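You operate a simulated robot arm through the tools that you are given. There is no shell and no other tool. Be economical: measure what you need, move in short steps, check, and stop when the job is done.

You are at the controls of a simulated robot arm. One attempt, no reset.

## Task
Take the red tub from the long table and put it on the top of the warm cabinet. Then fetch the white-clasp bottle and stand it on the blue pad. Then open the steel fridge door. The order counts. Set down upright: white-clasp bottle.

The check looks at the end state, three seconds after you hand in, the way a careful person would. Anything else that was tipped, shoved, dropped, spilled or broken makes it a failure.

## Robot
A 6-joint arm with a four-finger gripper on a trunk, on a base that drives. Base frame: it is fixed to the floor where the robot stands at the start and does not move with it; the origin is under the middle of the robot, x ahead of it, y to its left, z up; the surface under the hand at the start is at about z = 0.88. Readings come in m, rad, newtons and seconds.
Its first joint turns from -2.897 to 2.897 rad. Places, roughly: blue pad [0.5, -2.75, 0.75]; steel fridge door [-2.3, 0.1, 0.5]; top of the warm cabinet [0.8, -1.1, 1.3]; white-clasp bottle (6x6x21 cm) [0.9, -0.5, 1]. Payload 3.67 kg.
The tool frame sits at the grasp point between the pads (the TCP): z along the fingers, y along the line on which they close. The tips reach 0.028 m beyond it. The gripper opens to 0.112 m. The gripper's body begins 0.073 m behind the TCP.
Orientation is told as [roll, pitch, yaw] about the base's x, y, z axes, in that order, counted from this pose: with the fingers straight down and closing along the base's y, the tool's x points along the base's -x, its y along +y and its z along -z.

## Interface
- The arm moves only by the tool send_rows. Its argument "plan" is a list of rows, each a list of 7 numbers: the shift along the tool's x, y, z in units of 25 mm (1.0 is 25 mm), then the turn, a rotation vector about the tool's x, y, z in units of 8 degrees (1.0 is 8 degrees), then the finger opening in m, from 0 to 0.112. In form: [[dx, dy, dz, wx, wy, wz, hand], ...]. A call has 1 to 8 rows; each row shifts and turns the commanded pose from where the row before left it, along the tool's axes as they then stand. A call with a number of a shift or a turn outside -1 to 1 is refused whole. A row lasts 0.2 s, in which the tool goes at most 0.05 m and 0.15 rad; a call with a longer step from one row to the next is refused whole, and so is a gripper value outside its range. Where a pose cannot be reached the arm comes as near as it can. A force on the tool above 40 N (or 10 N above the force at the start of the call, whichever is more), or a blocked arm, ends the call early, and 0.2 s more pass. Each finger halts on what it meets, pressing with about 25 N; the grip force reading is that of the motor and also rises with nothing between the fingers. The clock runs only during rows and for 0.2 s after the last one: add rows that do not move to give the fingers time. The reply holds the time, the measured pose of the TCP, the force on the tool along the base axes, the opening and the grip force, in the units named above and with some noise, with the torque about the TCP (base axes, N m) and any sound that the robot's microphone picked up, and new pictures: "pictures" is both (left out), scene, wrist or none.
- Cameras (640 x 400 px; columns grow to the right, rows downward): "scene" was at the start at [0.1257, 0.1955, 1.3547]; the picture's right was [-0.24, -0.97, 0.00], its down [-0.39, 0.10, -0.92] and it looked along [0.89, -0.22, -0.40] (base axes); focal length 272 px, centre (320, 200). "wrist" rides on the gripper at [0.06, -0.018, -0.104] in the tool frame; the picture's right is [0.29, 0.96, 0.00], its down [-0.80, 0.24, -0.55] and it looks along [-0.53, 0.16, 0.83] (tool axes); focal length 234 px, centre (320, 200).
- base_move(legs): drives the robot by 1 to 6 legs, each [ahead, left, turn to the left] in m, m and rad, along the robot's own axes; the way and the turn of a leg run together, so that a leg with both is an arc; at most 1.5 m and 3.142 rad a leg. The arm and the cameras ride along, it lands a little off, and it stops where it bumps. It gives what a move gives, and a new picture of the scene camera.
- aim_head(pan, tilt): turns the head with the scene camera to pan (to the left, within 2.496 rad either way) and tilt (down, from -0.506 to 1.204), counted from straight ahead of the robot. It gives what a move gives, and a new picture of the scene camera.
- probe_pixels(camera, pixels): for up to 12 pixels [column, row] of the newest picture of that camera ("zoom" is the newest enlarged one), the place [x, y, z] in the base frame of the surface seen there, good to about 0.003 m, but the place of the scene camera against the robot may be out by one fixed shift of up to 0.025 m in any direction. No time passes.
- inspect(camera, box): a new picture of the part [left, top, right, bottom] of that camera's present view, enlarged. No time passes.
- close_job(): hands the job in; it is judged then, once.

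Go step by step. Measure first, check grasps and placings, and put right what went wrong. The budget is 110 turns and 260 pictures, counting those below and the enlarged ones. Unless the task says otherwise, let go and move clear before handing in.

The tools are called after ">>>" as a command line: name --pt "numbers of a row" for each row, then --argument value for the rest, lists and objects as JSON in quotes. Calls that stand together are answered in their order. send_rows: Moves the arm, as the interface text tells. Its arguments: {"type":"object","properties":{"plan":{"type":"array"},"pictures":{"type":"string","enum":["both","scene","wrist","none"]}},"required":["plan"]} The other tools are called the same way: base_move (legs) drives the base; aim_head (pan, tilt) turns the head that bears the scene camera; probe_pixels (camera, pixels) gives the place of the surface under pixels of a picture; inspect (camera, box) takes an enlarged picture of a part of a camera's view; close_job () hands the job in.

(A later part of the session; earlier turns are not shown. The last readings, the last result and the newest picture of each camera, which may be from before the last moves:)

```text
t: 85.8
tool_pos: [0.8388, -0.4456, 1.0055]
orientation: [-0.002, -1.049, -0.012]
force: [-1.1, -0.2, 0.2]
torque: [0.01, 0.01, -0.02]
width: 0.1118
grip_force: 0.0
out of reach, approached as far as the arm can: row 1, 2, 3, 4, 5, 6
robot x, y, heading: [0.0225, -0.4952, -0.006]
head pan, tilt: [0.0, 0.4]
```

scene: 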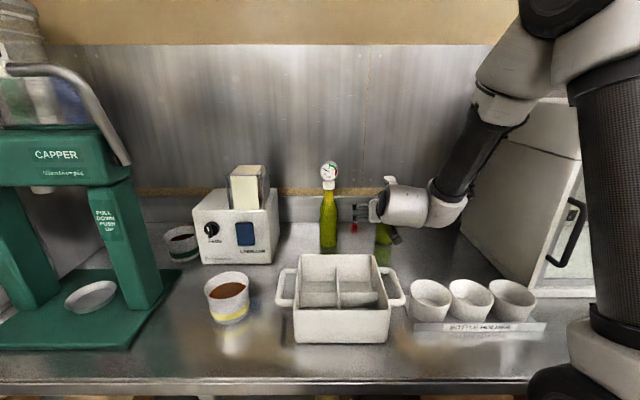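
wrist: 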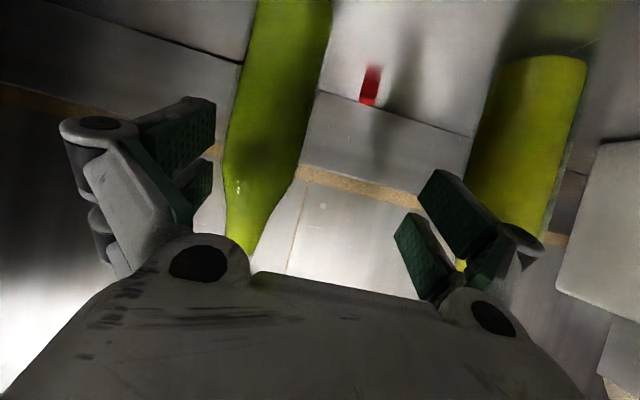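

The arm is folded too tightly here, so the tool slid off to y -0.446; it has not touched the bottle. I'll back the base off straight so the arm can stretch instead.

>>> base_move --legs '[[-0.18, 0, 0]]'

>>> send_rows --pt "-0.5 0 -0.3 0 0 0 0.112" --pt "-0.5 0 -0.3 0 0 0 0.112"

```text
t: 87.3
tool_pos: [0.6606, -0.4445, 1.0062]
orientation: [-0.003, -1.048, -0.01]
force: [0.4, -0.1, -0.6]
torque: [-0.01, 0.0, 0.01]
width: 0.1119
grip_force: 0.1
robot x, y, heading: [-0.1559, -0.4945, 0.002]
head pan, tilt: [0.0, 0.4]
```

scene: 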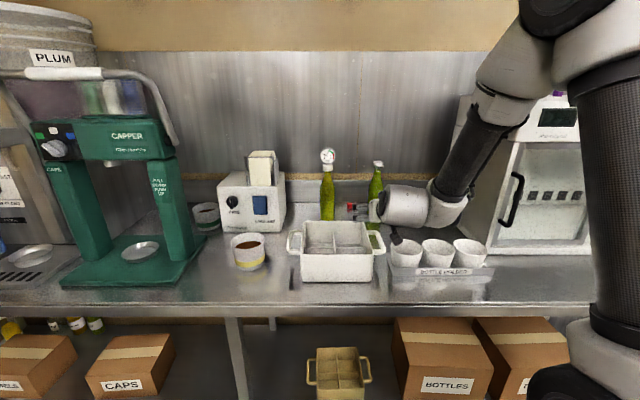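

```text
t: 87.9
tool_pos: [0.6599, -0.4454, 1.0351]
orientation: [-0.002, -1.047, -0.011]
force: [-0.6, 0.5, -0.2]
torque: [0.01, -0.03, 0.02]
width: 0.112
grip_force: 0.0
robot x, y, heading: [-0.1585, -0.4944, -0.001]
head pan, tilt: [0.0, 0.4]
```

scene: 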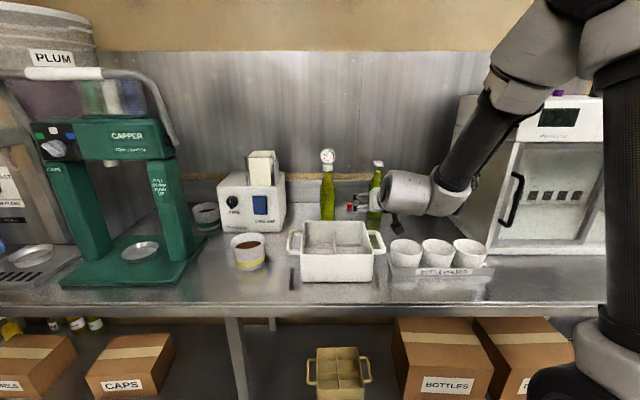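
wrist: 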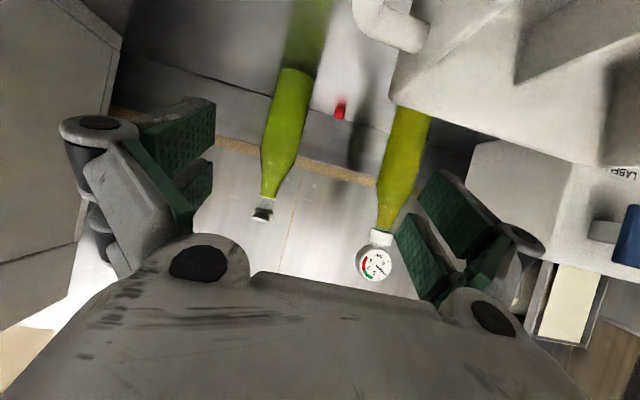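

Both bottles stand as before. I'll re-centre on the bottle with the arm stretched further.

>>> send_rows --pt "-0.77 -0.43 0.83 0 0 0 0.112" --pt "-0.77 -0.43 0.83 0 0 0 0.112" --pt "-0.77 -0.43 0.83 0 0 0 0.112" --pt "-0.77 -0.43 0.83 0 0 0 0.112"

>>> probe_pixels --camera "wrist" --pixels '[[330, 60], [320, 60], [340, 60], [330, 30], [320, 120], [310, 100], [350, 40], [310, 40], [315, 150]]'

```text
t: 88.9
tool_pos: [0.7693, -0.4726, 1.066]
orientation: [-0.012, -1.047, -0.012]
force: [0.8, 1.2, 1.4]
torque: [0.02, 0.01, -0.03]
width: 0.1119
grip_force: 0.1
out of reach, approached as far as the arm can: row 2, 3, 4
robot x, y, heading: [-0.1588, -0.4912, -0.001]
head pan, tilt: [0.0, 0.4]
```

scene: 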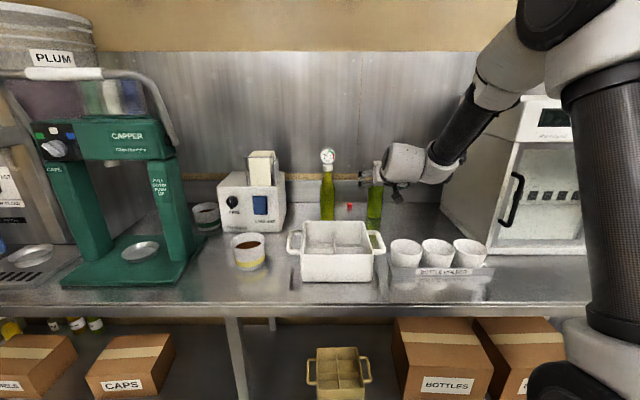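
wrist: 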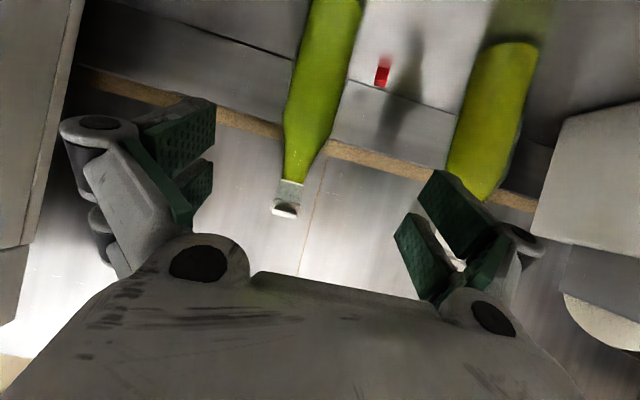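

```text
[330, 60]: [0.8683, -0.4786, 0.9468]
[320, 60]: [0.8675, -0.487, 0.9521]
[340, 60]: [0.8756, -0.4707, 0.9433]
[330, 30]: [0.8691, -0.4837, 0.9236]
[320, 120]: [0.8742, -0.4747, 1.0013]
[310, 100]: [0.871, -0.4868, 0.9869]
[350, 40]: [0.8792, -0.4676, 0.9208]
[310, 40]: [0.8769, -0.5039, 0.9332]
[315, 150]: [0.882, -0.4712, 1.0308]
```

The limit shows in the rightward direction relative to the robot, so standing further right should free it. I'll shift the base 0.13 m right and bring the tool back left.

>>> base_move --legs '[[0, -0.13, 0]]'

>>> send_rows --pt "0 0.9 0 0 0 0 0.112" --pt "0 0.9 0 0 0 0 0.112" --pt "0 0.9 0 0 0 0 0.112" --pt "0 0.9 0 0 0 0 0.112"

```text
t: 90.2
tool_pos: [0.7698, -0.6048, 1.0645]
orientation: [-0.013, -1.045, -0.011]
force: [-0.2, -0.1, 0.1]
torque: [0.01, 0.01, -0.01]
width: 0.112
grip_force: 0.1
robot x, y, heading: [-0.1581, -0.6238, 0.006]
head pan, tilt: [0.0, 0.4]
```

scene: 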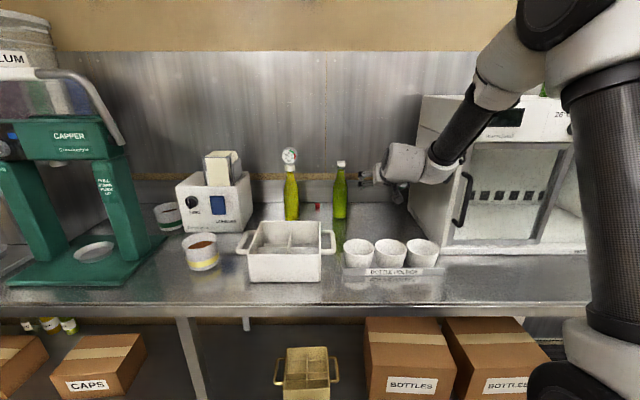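

```text
t: 91.2
tool_pos: [0.7727, -0.5134, 1.0647]
orientation: [-0.012, -1.044, -0.01]
force: [-0.6, 0.2, 0.3]
torque: [0.05, 0.02, 0.04]
width: 0.1122
grip_force: 0.1
robot x, y, heading: [-0.1582, -0.6251, -0.001]
head pan, tilt: [0.0, 0.4]
```

scene: 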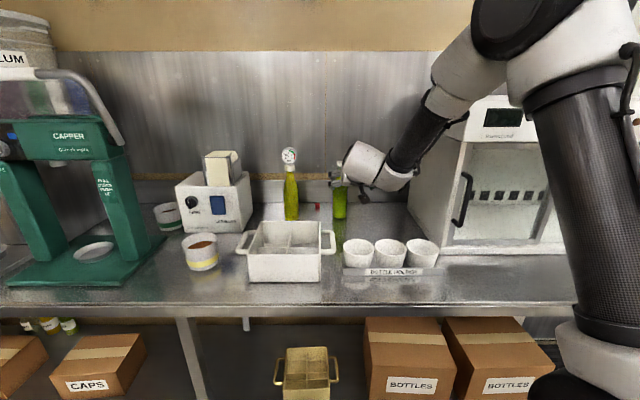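
wrist: 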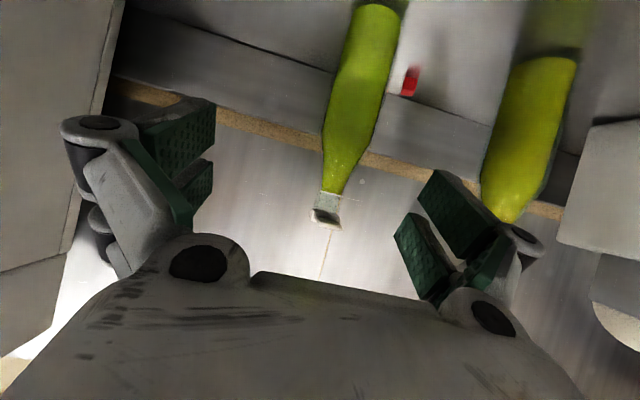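

Free movement now. I'll centre in y and drop slightly, then slide in along the tool axis part-way.

>>> send_rows --pt "0.47 0.5 0.27 0 0 0 0.112" --pt "0.47 0.5 0.27 0 0 0 0.112" --pt "0 0 0.8 0 0 0 0.112" --pt "0 0 0.8 0 0 0 0.112" --pt "0 0 0.8 0 0 0 0.112"

```text
t: 92.4
tool_pos: [0.8236, -0.491, 1.0074]
orientation: [-0.013, -1.045, -0.01]
force: [0.7, 0.7, 0.1]
torque: [-0.02, -0.02, -0.01]
width: 0.1121
grip_force: 0.1
robot x, y, heading: [-0.1602, -0.6217, -0.002]
head pan, tilt: [0.0, 0.4]
```

scene: 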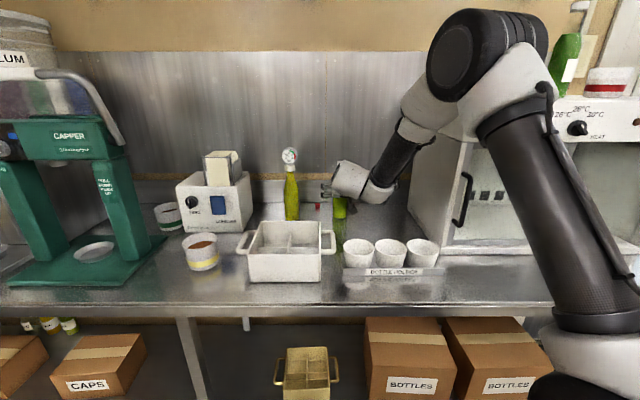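
wrist: 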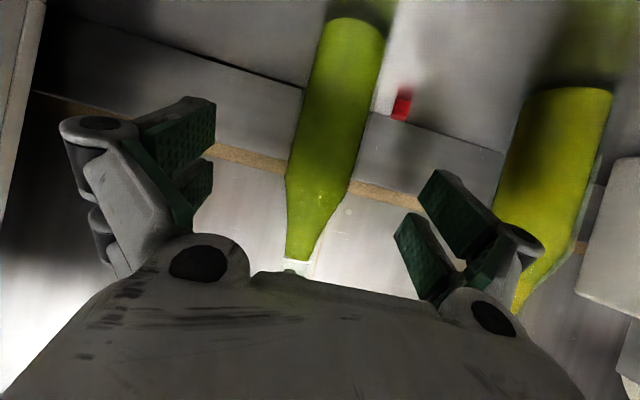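

Centred on the bottle. I'll slide in the last 8.7 cm and look before closing.

>>> send_rows --pt "-0.02 0.03 0.87 0 0 0 0.112" --pt "-0.02 0.03 0.87 0 0 0 0.112" --pt "-0.02 0.03 0.87 0 0 0 0.112" --pt "-0.02 0.03 0.87 0 0 0 0.112"

>>> inspect --camera "scene" --box '[260, 130, 420, 240]'

```text
t: 93.4
tool_pos: [0.9008, -0.4884, 0.9657]
orientation: [-0.013, -1.048, -0.011]
force: [-0.2, -0.3, 1.0]
torque: [0.0, 0.05, 0.0]
width: 0.1119
grip_force: 0.1
robot x, y, heading: [-0.1632, -0.6252, 0.0]
head pan, tilt: [0.0, 0.4]
```

scene: 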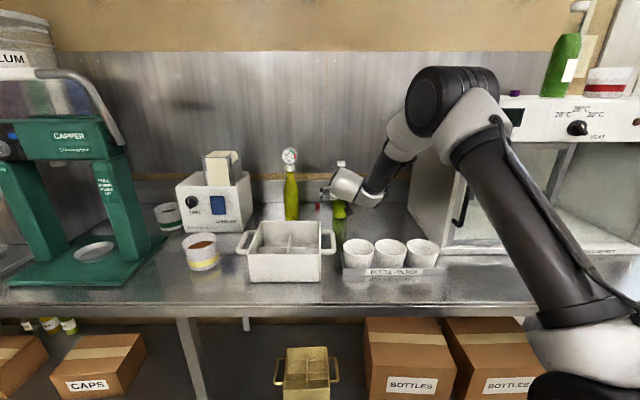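
wrist: 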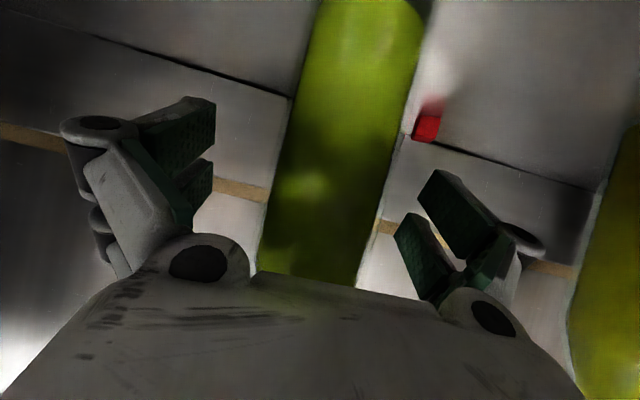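

```text
3.64 times, centred on (340, 185) of scene
```

zoom: 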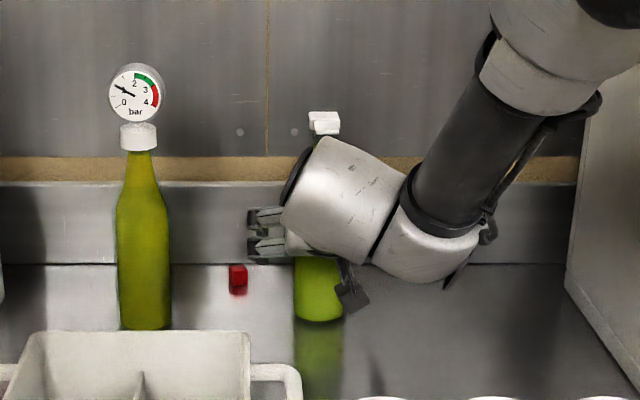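

The fingers straddle the body and the clasp stays above. Closing now.

>>> send_rows --pt "0 0 0 0 0 0 0.09" --pt "0 0 0 0 0 0 0.072" --pt "0 0 0 0 0 0 0.06" --pt "0 0 0 0 0 0 0.05" --pt "0 0 0 0 0 0 0.045" --pictures "wrist"

```text
t: 94.6
tool_pos: [0.9002, -0.4881, 0.9653]
orientation: [-0.012, -1.048, -0.012]
force: [-0.6, 2.1, 1.6]
torque: [0.02, 0.05, -0.05]
width: 0.0584
grip_force: 25.0
robot x, y, heading: [-0.1565, -0.6238, 0.002]
head pan, tilt: [0.0, 0.4]
```

wrist: 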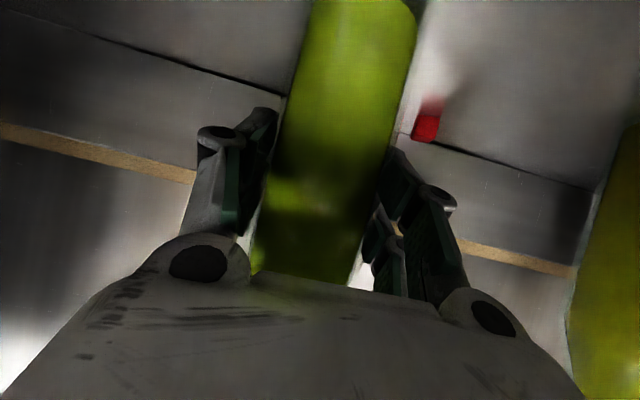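

Gripped at 0.058 m, 25 N. I'll lift straight up about 0.15 m.

>>> send_rows --pt "-0.35 0 -0.2 0 0 0 0.045" --pt "-0.6 0 -0.35 0 0 0 0.045" --pt "-0.8 0 -0.46 0 0 0 0.045" --pt "-0.8 0 -0.46 0 0 0 0.045" --pt "-0.8 0 -0.46 0 0 0 0.045" --pt "-0.8 0 -0.46 0 0 0 0.045" --pt "-0.8 0 -0.46 0 0 0 0.045" --pt "-0.6 0 -0.35 0 0 0 0.045"

```text
t: 96.4
tool_pos: [0.9006, -0.4888, 1.1252]
orientation: [-0.011, -1.046, -0.011]
force: [0.5, 0.0, -5.7]
torque: [0.02, -0.03, -0.02]
width: 0.0585
grip_force: 25.0
robot x, y, heading: [-0.158, -0.6227, 0.002]
head pan, tilt: [0.0, 0.4]
```

scene: 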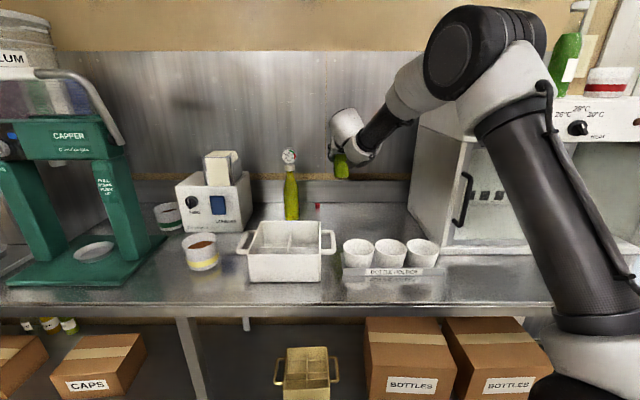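
wrist: 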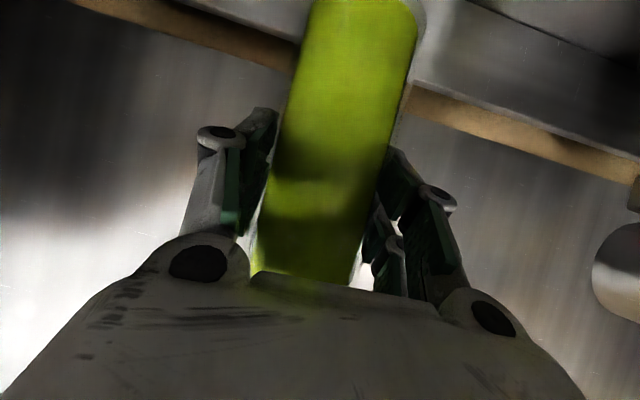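

The bottle is held firmly (5.7 N). I'll back the base away from the table and turn right to find the blue pad.

>>> base_move --legs '[[-0.5, 0, 0], [0, 0, -1.571]]'

>>> aim_head --pan 0.35 --tilt 0.35

```text
t: 103.2
tool_pos: [-0.524, -1.6842, 1.1262]
orientation: [-0.013, -1.045, -1.588]
force: [0.2, 0.6, -5.0]
torque: [0.01, 0.03, 0.03]
width: 0.0585
grip_force: 24.8
robot x, y, heading: [-0.6561, -0.6246, -1.573]
head pan, tilt: [0.0, 0.4]
```

scene: 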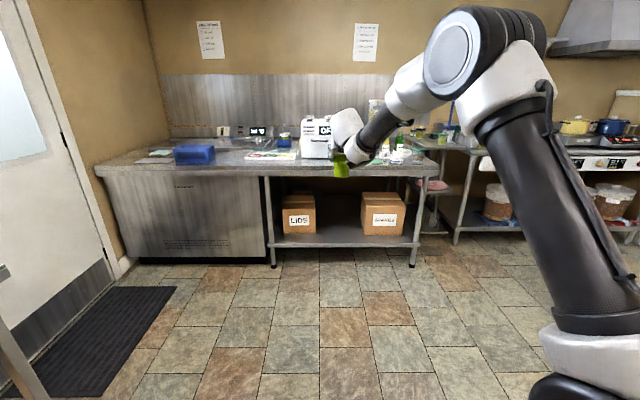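

```text
t: 104.0
tool_pos: [-0.5253, -1.684, 1.1252]
orientation: [-0.012, -1.045, -1.586]
force: [0.5, 0.6, -5.9]
torque: [-0.04, 0.02, 0.01]
width: 0.0588
grip_force: 24.8
robot x, y, heading: [-0.6644, -0.6307, -1.577]
head pan, tilt: [0.351, 0.351]
```

scene: 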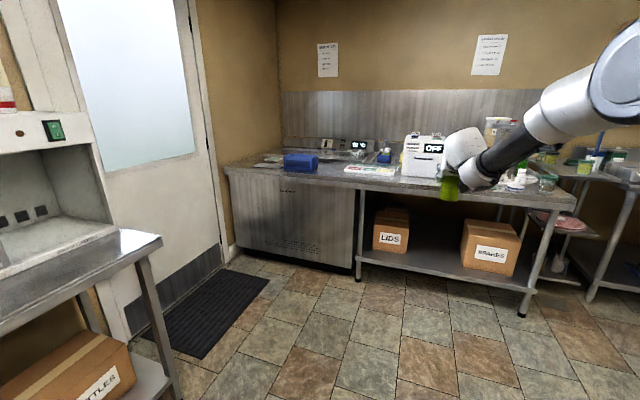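

There's a blue thing at (300,163) and something flat at (370,168) on the far counter. I'll enlarge that area.

>>> inspect --camera "scene" --box '[220, 120, 460, 270]'

>>> probe_pixels --camera "scene" --pixels '[[300, 157], [300, 167], [290, 167], [318, 160], [270, 165], [345, 168], [365, 170], [300, 178], [340, 155]]'

```text
2.67 times, centred on (340, 195) of scene
```

zoom: 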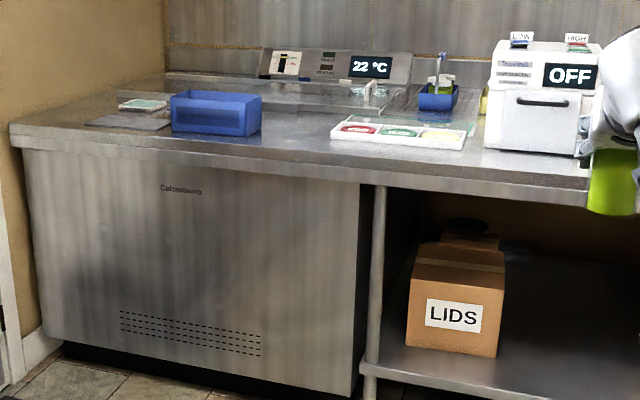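

```text
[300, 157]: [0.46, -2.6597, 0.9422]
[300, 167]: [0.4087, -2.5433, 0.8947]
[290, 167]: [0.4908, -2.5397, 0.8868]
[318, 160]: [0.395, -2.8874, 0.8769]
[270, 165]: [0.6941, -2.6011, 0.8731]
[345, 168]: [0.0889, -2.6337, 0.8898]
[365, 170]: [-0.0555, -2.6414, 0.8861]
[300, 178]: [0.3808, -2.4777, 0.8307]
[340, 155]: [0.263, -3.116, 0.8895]
```

The pad must sit in the sunken bath behind the blue bin (z≈0.75). First I'll draw the arm in and up a little so I can drive up safely.

>>> send_rows --pt "0.1 0 -0.7 0 0 0 0.045" --pt "0.14 0 -0.97 0 0 0 0.045" --pt "0.14 0 -0.97 0 0 0 0.045" --pt "0.14 0 -0.97 0 0 0 0.045" --pt "0.14 0 -0.97 0 0 0 0.045" --pt "0.14 0 -0.97 0 0 0 0.045" --pt "0.14 0 -0.97 0 0 0 0.045" --pt "0.14 0 -0.97 0 0 0 0.045" --pictures "none"

>>> send_rows --pt "-0.2 0 -0.97 0 0 0 0.045" --pt "-0.2 0 -0.97 0 0 0 0.045" --pt "-0.2 0 -0.97 0 0 0 0.045" --pictures "scene"

>>> base_move --legs '[[1.05, 0, 0], [0, 0.95, 0]]'

```text
t: 105.8
tool_pos: [-0.522, -1.5089, 1.1951]
orientation: [-0.014, -1.044, -1.586]
force: [-0.5, -0.5, -6.4]
torque: [0.0, 0.03, 0.01]
width: 0.0588
grip_force: 24.8
robot x, y, heading: [-0.6583, -0.6203, -1.574]
head pan, tilt: [0.351, 0.351]
```

```text
t: 106.6
tool_pos: [-0.5193, -1.4536, 1.246]
orientation: [-0.015, -1.045, -1.583]
force: [0.3, -0.5, -6.1]
torque: [0.0, -0.03, 0.0]
width: 0.0589
grip_force: 25.0
robot x, y, heading: [-0.6603, -0.6263, -1.572]
head pan, tilt: [0.351, 0.351]
```

scene: 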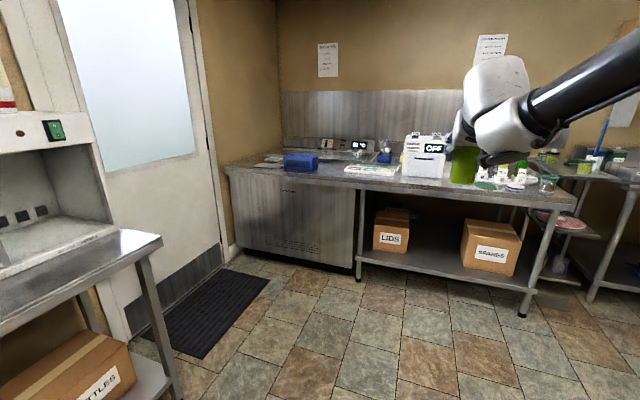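

```text
t: 116.1
tool_pos: [0.3619, -2.5145, 1.2444]
orientation: [-0.014, -1.044, -1.571]
force: [-1.1, 0.0, -5.3]
torque: [-0.02, 0.0, 0.0]
width: 0.0587
grip_force: 25.3
robot x, y, heading: [0.2123, -1.6874, -1.567]
head pan, tilt: [0.351, 0.351]
stopped in leg 2: the robot was blocked; the commanded pose is now the measured one
```

scene: 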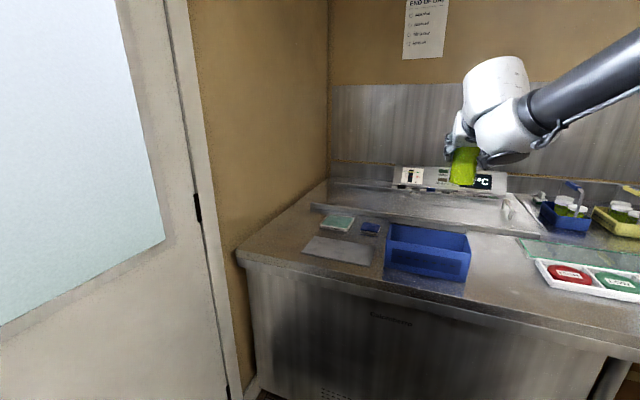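

The base was blocked by the table's end on the left. I'll step away from it, and enlarge the counter to find the pad; a small blue item shows at (370,228).

>>> base_move --legs '[[0, -0.03, 0], [0.2, 0, 0]]'

>>> aim_head --pan 0.3 --tilt 0.55

>>> inspect --camera "scene" --box '[200, 120, 440, 270]'

```text
t: 118.2
tool_pos: [0.3352, -2.7165, 1.2462]
orientation: [-0.015, -1.045, -1.571]
force: [0.9, -0.1, -5.6]
torque: [0.03, 0.03, -0.03]
width: 0.0585
grip_force: 25.1
robot x, y, heading: [0.1813, -1.8885, -1.558]
head pan, tilt: [0.351, 0.351]
```

scene: 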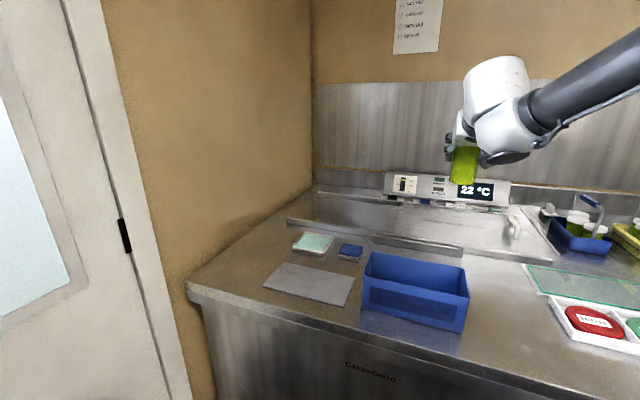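

```text
t: 118.9
tool_pos: [0.3354, -2.7152, 1.2452]
orientation: [-0.015, -1.043, -1.57]
force: [0.4, -0.5, -6.3]
torque: [-0.01, -0.01, -0.02]
width: 0.0588
grip_force: 25.0
robot x, y, heading: [0.184, -1.8913, -1.563]
head pan, tilt: [0.3, 0.55]
```

scene: 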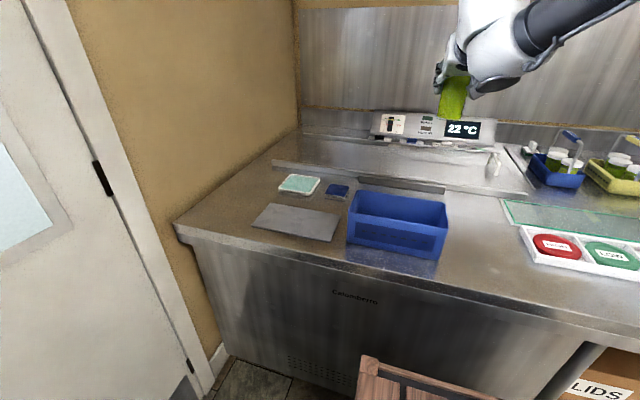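

```text
2.67 times, centred on (320, 195) of scene
```

zoom: 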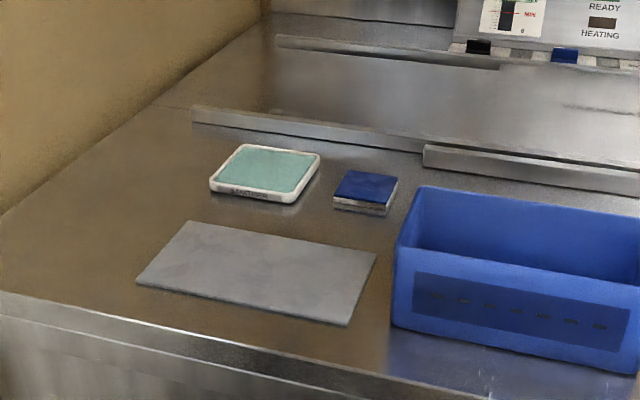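

I'll probe the small blue square, and the areas around and behind the bin.

>>> probe_pixels --camera "scene" --pixels '[[337, 190], [345, 187], [330, 196], [400, 184], [440, 190], [300, 183], [360, 160], [430, 160], [495, 165], [390, 215], [450, 175], [300, 165]]'

>>> inspect --camera "scene" --box '[380, 60, 620, 210]'

>>> inspect --camera "wrist" --box '[0, 0, 640, 400]'

```text
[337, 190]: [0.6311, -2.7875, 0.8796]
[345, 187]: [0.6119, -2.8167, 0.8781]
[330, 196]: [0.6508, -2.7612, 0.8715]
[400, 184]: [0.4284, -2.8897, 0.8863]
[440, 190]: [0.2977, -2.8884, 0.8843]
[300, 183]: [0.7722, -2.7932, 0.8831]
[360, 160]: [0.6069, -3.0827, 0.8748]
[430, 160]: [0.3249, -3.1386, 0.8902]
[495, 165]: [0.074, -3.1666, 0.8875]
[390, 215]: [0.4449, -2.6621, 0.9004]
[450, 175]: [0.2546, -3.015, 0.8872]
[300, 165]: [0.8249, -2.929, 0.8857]
```

```text
2.67 times, centred on (500, 135) of scene
```

zoom: 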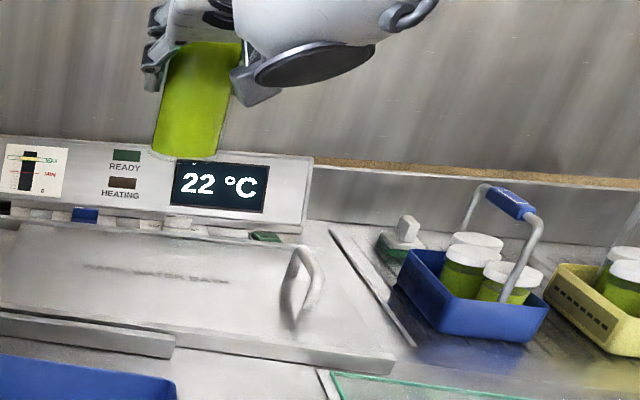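

```text
1.00 times, centred on (320, 200) of wrist (not enlarged: the box is as wide or as high as the picture)
```

zoom: 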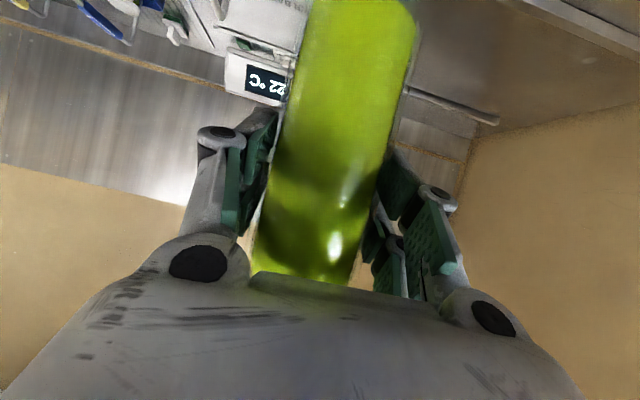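

The small blue square lies at (0.63,-2.79,0.88) beside a mint one. I'll enlarge it to be sure what it is, and check the inside of the bin.

>>> inspect --camera "scene" --box '[265, 165, 365, 225]'

>>> probe_pixels --camera "zoom" --pixels '[[410, 150], [480, 125], [530, 145], [475, 185], [395, 180], [420, 120], [460, 210], [560, 200], [300, 180], [400, 220], [460, 150], [500, 130]]'

>>> inspect --camera "scene" --box '[330, 170, 470, 270]'

```text
6.40 times, centred on (315, 195) of scene
```

zoom: 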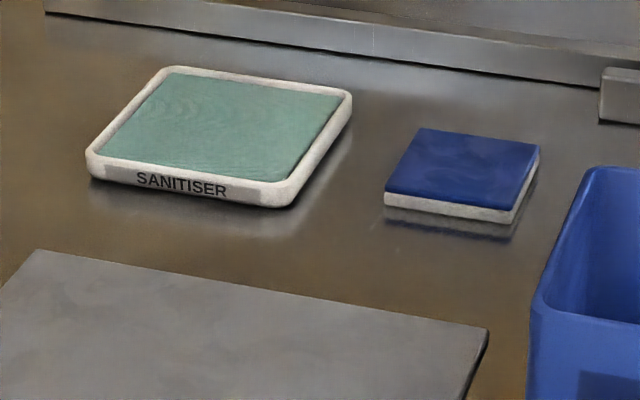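

```text
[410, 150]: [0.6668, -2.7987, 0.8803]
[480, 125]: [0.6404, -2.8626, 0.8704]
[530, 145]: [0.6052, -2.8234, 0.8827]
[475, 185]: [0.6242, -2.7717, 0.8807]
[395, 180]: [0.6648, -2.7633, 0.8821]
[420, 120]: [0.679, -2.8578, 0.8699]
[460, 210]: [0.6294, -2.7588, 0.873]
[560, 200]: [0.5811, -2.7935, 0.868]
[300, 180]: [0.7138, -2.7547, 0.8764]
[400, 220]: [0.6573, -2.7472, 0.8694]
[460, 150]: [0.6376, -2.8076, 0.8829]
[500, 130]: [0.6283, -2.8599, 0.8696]
```

```text
4.00 times, centred on (400, 220) of scene
```

zoom: 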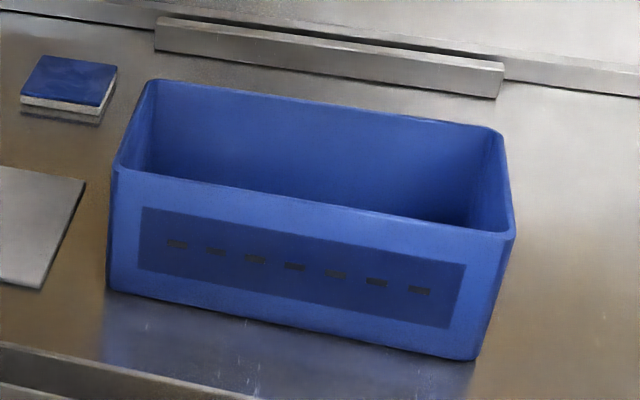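

That is the blue pad: about 7 cm square, centre near (0.637,-2.79), top ≈0.875. I'll turn the base 20° left so the arm faces it.

>>> base_move --legs '[[0, 0, 0.345]]'

>>> aim_head --pan 0.0 --tilt 0.6

```text
t: 120.4
tool_pos: [0.6059, -2.6151, 1.2446]
orientation: [-0.015, -1.042, -1.224]
force: [0.5, 0.1, -5.8]
torque: [-0.02, -0.02, 0.0]
width: 0.0582
grip_force: 25.1
robot x, y, heading: [0.1836, -1.8918, -1.216]
head pan, tilt: [0.3, 0.55]
```

scene: 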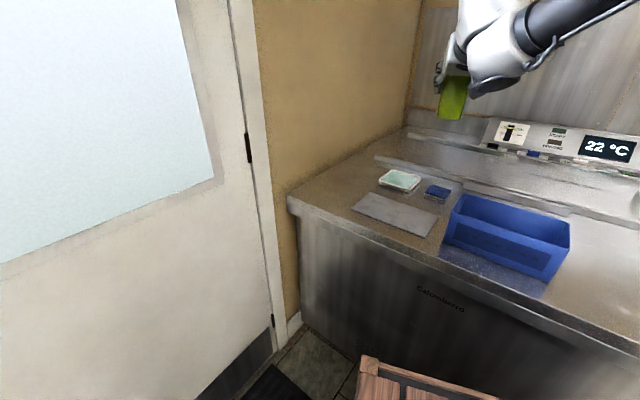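

```text
t: 121.2
tool_pos: [0.6062, -2.6149, 1.2453]
orientation: [-0.014, -1.043, -1.223]
force: [0.3, 0.1, -6.2]
torque: [-0.01, -0.01, 0.0]
width: 0.0588
grip_force: 24.8
robot x, y, heading: [0.1824, -1.8888, -1.217]
head pan, tilt: [0.0, 0.6]
```

scene: 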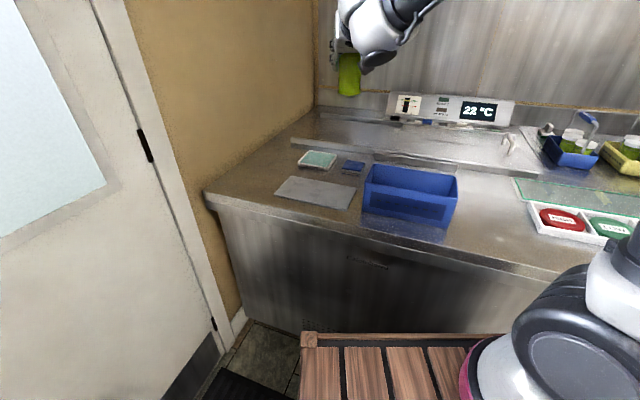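

The scene camera's fixed shift can be cancelled by comparing the held bottle with the pad in the same picture. I'll move over the pad first, at z≈1.05.

>>> inspect --camera "scene" --box '[310, 30, 390, 190]'

>>> probe_pixels --camera "scene" --pixels '[[340, 70], [348, 70], [356, 70], [340, 90], [348, 90], [356, 90], [352, 163], [344, 166], [360, 168], [348, 172], [363, 162], [310, 160]]'

```text
2.50 times, centred on (350, 110) of scene
```

zoom: 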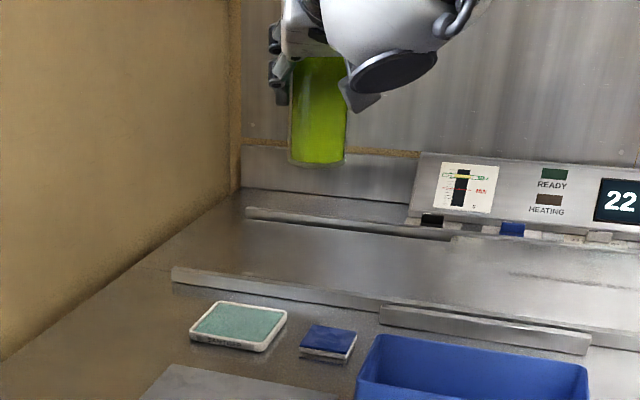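

```text
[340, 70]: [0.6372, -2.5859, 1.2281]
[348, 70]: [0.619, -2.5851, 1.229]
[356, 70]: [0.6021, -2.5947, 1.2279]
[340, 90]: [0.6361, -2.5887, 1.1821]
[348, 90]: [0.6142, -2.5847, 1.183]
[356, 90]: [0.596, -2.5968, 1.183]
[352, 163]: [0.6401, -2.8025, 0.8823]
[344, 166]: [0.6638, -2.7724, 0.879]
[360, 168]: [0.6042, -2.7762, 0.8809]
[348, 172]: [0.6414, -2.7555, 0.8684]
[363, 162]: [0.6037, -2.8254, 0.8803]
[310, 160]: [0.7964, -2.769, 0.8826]
```

The held bottle's centre reads (0.622,-2.6135) in the scene against TCP (0.606,-2.615), so the scene reads +0.016 in x here. Now I'll find the pad's corners precisely.

>>> inspect --camera "scene" --box '[335, 150, 371, 180]'

```text
13.33 times, centred on (353, 165) of scene
```

zoom: 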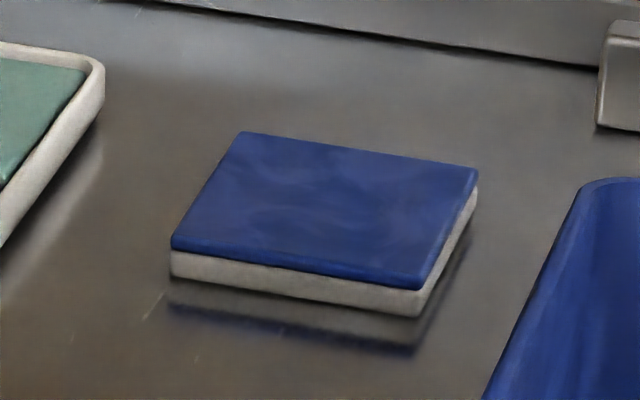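

>>> probe_pixels --camera "zoom" --pixels '[[245, 138], [470, 172], [415, 280], [180, 240], [325, 205], [300, 160], [300, 240], [220, 190], [430, 220], [130, 200]]'

```text
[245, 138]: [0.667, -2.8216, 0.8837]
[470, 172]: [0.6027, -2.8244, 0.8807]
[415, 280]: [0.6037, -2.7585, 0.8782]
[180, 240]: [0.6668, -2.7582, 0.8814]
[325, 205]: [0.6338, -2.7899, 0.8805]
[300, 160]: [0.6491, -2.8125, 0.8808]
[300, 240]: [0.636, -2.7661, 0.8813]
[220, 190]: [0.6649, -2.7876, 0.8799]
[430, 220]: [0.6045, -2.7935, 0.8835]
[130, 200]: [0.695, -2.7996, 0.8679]
```

The pad's true centre is about (0.619,-2.792) with its top at 0.871, so I need TCP z≈0.958. I'll move over it to z 1.05.

>>> send_rows --pt "0.25 -0.15 0.75 0 0 0 0.045" --pt "0.334 -0.192 0.982 0 0 0 0.045" --pt "0.334 -0.192 0.982 0 0 0 0.045" --pt "0.334 -0.192 0.982 0 0 0 0.045" --pt "0.334 -0.192 0.982 0 0 0 0.045" --pt "0.334 -0.192 0.982 0 0 0 0.045" --pt "0.334 -0.192 0.982 0 0 0 0.045" --pictures "none"

>>> send_rows --pt "0.334 -0.192 0.982 0 0 0 0.045" --pt "0.334 -0.192 0.982 0 0 0 0.045" --pt "0.334 -0.192 0.982 0 0 0 0.045" --pictures "both"

```text
t: 122.8
tool_pos: [0.6137, -2.7363, 1.1129]
orientation: [-0.012, -1.046, -1.222]
force: [-0.1, 1.0, -4.3]
torque: [0.01, 0.0, 0.02]
width: 0.0588
grip_force: 24.7
robot x, y, heading: [0.1796, -1.8912, -1.215]
head pan, tilt: [0.0, 0.6]
```

```text
t: 123.6
tool_pos: [0.617, -2.7887, 1.0565]
orientation: [-0.014, -1.044, -1.225]
force: [0.1, 0.3, -4.6]
torque: [0.07, 0.03, -0.04]
width: 0.0587
grip_force: 25.4
robot x, y, heading: [0.1807, -1.8874, -1.215]
head pan, tilt: [0.0, 0.6]
```

scene: 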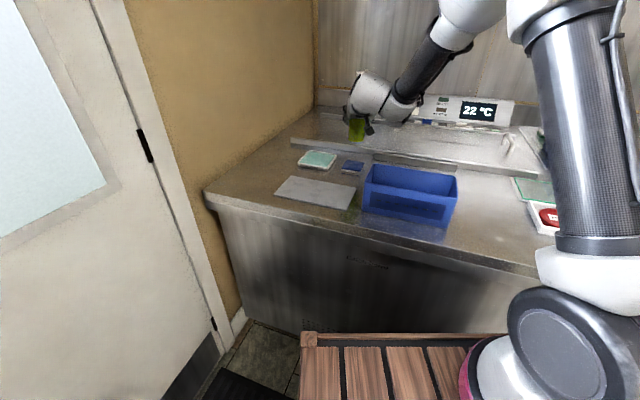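
wrist: 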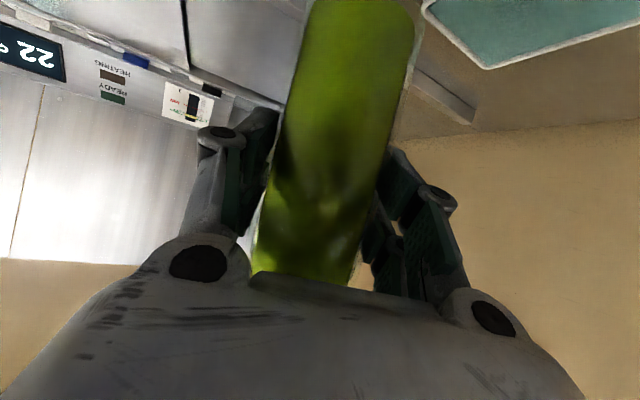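

Hovering over the pad. I'll cross-check with the mint pad's corner, which the wrist camera sees at (490,67), and re-measure the bottle bottom against the pad in the scene.

>>> probe_pixels --camera "wrist" --pixels '[[490, 60], [425, 8], [640, 20], [520, 30], [480, 80], [590, 30]]'

>>> inspect --camera "scene" --box '[290, 100, 390, 180]'

```text
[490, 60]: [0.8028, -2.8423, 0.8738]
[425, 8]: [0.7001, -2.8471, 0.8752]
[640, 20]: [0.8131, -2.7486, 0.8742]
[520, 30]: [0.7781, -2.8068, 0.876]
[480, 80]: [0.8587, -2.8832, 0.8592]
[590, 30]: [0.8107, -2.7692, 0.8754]
```

```text
5.00 times, centred on (340, 140) of scene
```

zoom: 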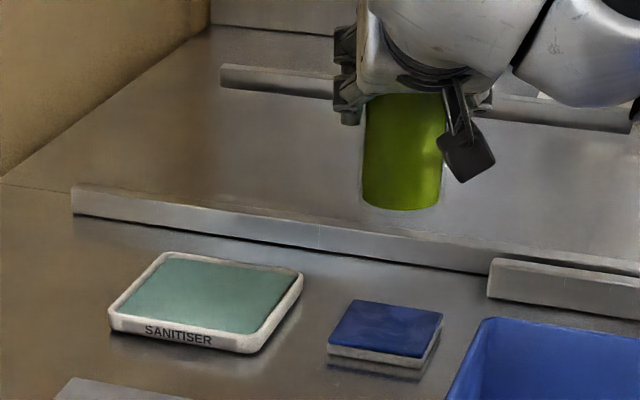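

Now the same mint-pad corners and bottle bottom in the scene zoom.

>>> probe_pixels --camera "zoom" --pixels '[[166, 257], [297, 275], [120, 312], [390, 200], [403, 204], [420, 200], [375, 195], [433, 192], [403, 180], [370, 170], [436, 170]]'

```text
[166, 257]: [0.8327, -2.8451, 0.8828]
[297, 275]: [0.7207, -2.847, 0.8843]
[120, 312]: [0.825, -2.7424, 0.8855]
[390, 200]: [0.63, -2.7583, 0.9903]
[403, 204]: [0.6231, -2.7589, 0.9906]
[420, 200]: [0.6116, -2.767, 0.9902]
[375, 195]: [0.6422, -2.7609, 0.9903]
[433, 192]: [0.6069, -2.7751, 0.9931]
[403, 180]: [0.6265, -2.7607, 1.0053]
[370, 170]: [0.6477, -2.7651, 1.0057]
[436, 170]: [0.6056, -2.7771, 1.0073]
```

The bottle's bottom centre reads (0.632,-2.788) and the pad centre (0.635,-2.791): 4 mm apart. I'll correct this while lowering 9 cm.

>>> send_rows --pt "0.7 0.02 0.45 0 0 0 0.045" --pt "0.76 0.02 0.485 0 0 0 0.045" --pt "0.76 0.02 0.485 0 0 0 0.045" --pt "0.5 0.02 0.33 0 0 0 0.045" --pt "0.26 0 0.16 0 0 0 0.045" --pictures "scene"

>>> inspect --camera "scene" --box '[290, 120, 390, 190]'

```text
t: 124.8
tool_pos: [0.6178, -2.7927, 0.967]
orientation: [-0.014, -1.045, -1.225]
force: [0.0, -0.2, -5.4]
torque: [0.01, 0.02, -0.02]
width: 0.0587
grip_force: 25.3
robot x, y, heading: [0.1863, -1.8882, -1.213]
head pan, tilt: [0.0, 0.6]
```

scene: 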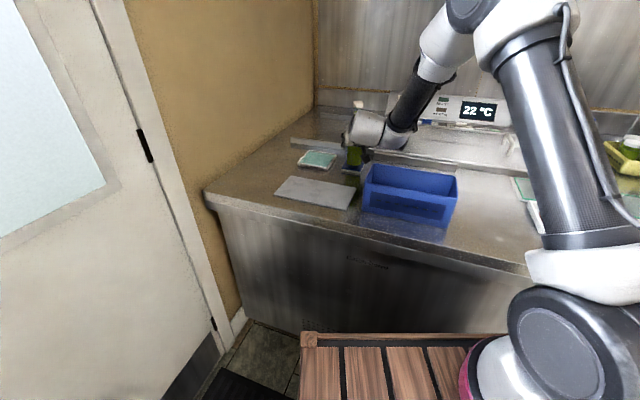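

```text
5.71 times, centred on (340, 155) of scene
```

zoom: 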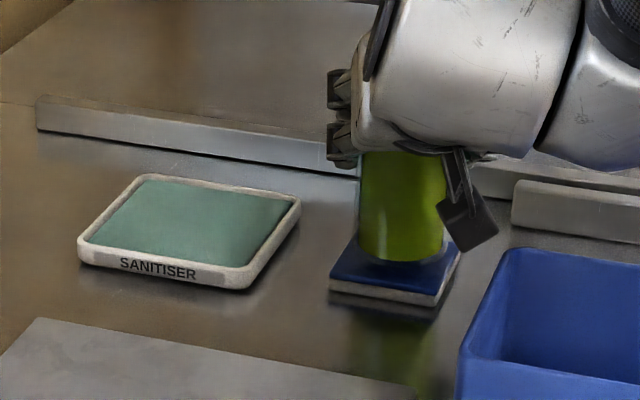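

The bottle is centred right over the pad. The camera box (470,215) hangs near the bin's rim, so I'll probe that gap before the last centimetre.

>>> probe_pixels --camera "zoom" --pixels '[[510, 253], [530, 248], [470, 335], [465, 245], [470, 215], [490, 235], [445, 225], [480, 330]]'

```text
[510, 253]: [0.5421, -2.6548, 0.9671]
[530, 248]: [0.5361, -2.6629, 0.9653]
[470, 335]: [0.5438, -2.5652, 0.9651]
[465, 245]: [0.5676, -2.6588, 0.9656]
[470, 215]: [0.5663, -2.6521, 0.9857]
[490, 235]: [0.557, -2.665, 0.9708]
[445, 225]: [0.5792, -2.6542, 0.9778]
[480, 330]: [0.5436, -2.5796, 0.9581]
```

The camera box stays ~12 mm beside the bin. I'll lower the last bit gently until contact.

>>> send_rows --pt "0.15 0 0.087 0 0 0 0.045" --pt "0.12 0 0.07 0 0 0 0.045" --pt "0 0 0 0 0 0 0.045" --pictures "none"

```text
t: 125.6
tool_pos: [0.6183, -2.7925, 0.9592]
orientation: [-0.013, -1.044, -1.226]
force: [0.6, 0.8, -1.8]
torque: [0.05, -0.14, 0.01]
width: 0.0589
grip_force: 24.6
robot x, y, heading: [0.1812, -1.892, -1.214]
head pan, tilt: [0.0, 0.6]
```

The weight is partly taken (-1.8 N). One more 1.5 mm, then check.

>>> send_rows --pt "0.05 0 0.03 0 0 0 0.045" --pt "0 0 0 0 0 0 0.045" --pictures "none"

>>> inspect --camera "scene" --box '[310, 80, 410, 180]'

```text
t: 126.2
tool_pos: [0.6179, -2.7931, 0.959]
orientation: [-0.014, -1.046, -1.226]
force: [0.3, -0.1, 6.7]
torque: [0.12, -0.2, -0.02]
width: 0.0586
grip_force: 25.4
robot x, y, heading: [0.1819, -1.8923, -1.216]
head pan, tilt: [0.0, 0.6]
```

```text
4.00 times, centred on (360, 130) of scene
```

zoom: 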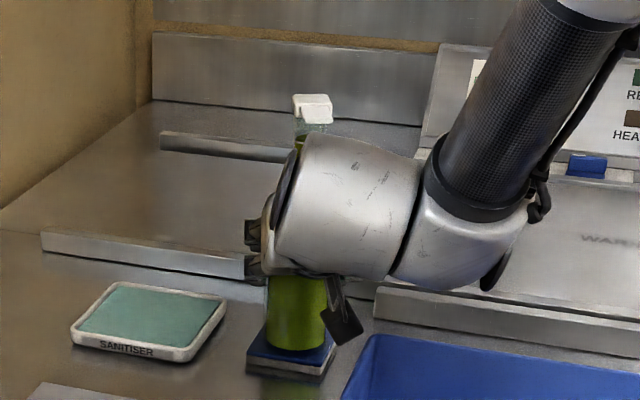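

The bottle rests on the pad (6.7 N push). I'll open slowly to let it settle.

>>> send_rows --pt "0 0 0 0 0 0 0.062" --pt "0 0 0 0 0 0 0.075" --pt "0 0 0 0 0 0 0.095" --pt "0 0 0 0 0 0 0.112" --pt "0 0 0 0 0 0 0.112" --pictures "both"

>>> inspect --camera "scene" --box '[310, 80, 410, 180]'

```text
t: 127.4
tool_pos: [0.6179, -2.7922, 0.9566]
orientation: [-0.015, -1.043, -1.225]
force: [1.1, 0.8, -0.2]
torque: [0.01, 0.01, 0.0]
width: 0.1123
grip_force: 0.0
robot x, y, heading: [0.1833, -1.8885, -1.215]
head pan, tilt: [0.0, 0.6]
```

scene: 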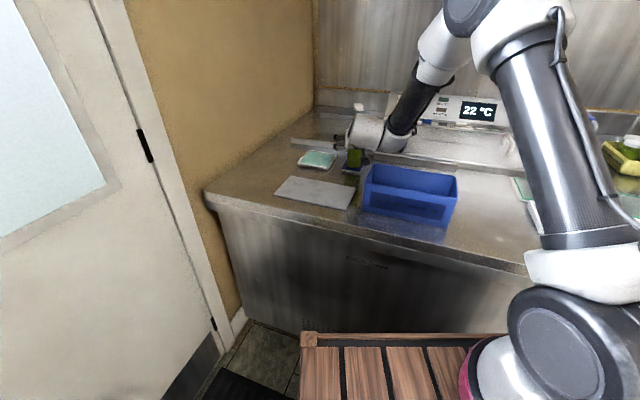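
wrist: 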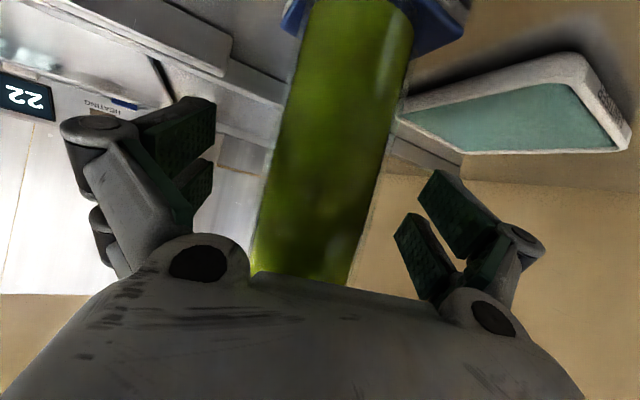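

```text
4.00 times, centred on (360, 130) of scene
```

zoom: 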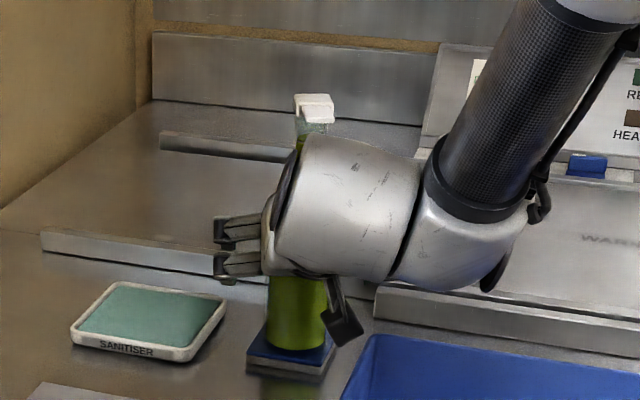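

It stands free and upright on the pad. I'll rise 1.5 cm to clear the bin with the camera, then back out along the tool axis.

>>> send_rows --pt "-0.3 0 -0.17 0 0 0 0.112" --pt "-0.3 0 -0.17 0 0 0 0.112" --pt "0 0 -0.5 0 0 0 0.112" --pt "0 0 -0.7 0 0 0 0.112" --pt "0 0 -0.8 0 0 0 0.112" --pt "0 0 -0.8 0 0 0 0.112" --pt "0 0 -0.8 0 0 0 0.112" --pt "0 0 -0.8 0 0 0 0.112" --pictures "both"

```text
t: 129.2
tool_pos: [0.5873, -2.7018, 1.0292]
orientation: [-0.014, -1.044, -1.223]
force: [0.3, -0.6, -0.1]
torque: [0.01, 0.01, 0.04]
width: 0.112
grip_force: 0.0
robot x, y, heading: [0.1835, -1.89, -1.219]
head pan, tilt: [0.0, 0.6]
```

scene: 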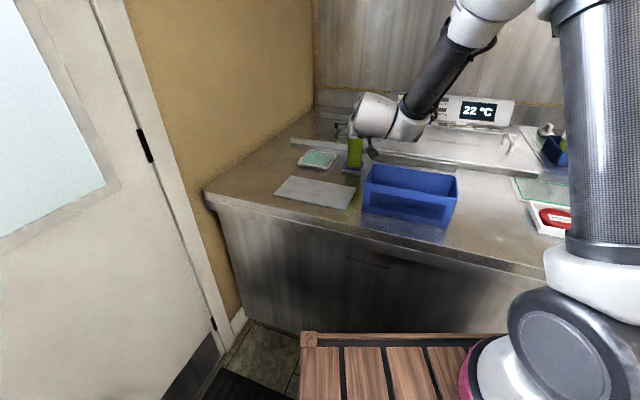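
wrist: 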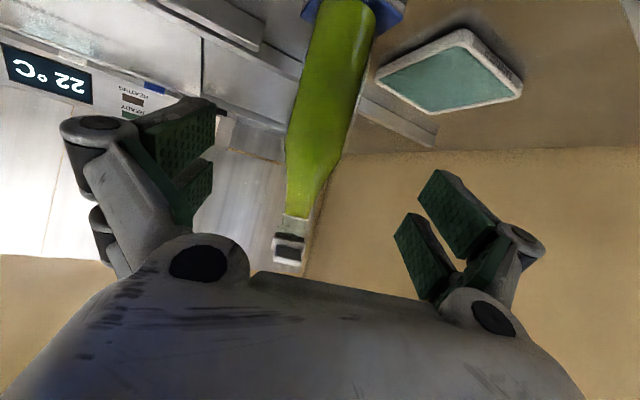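

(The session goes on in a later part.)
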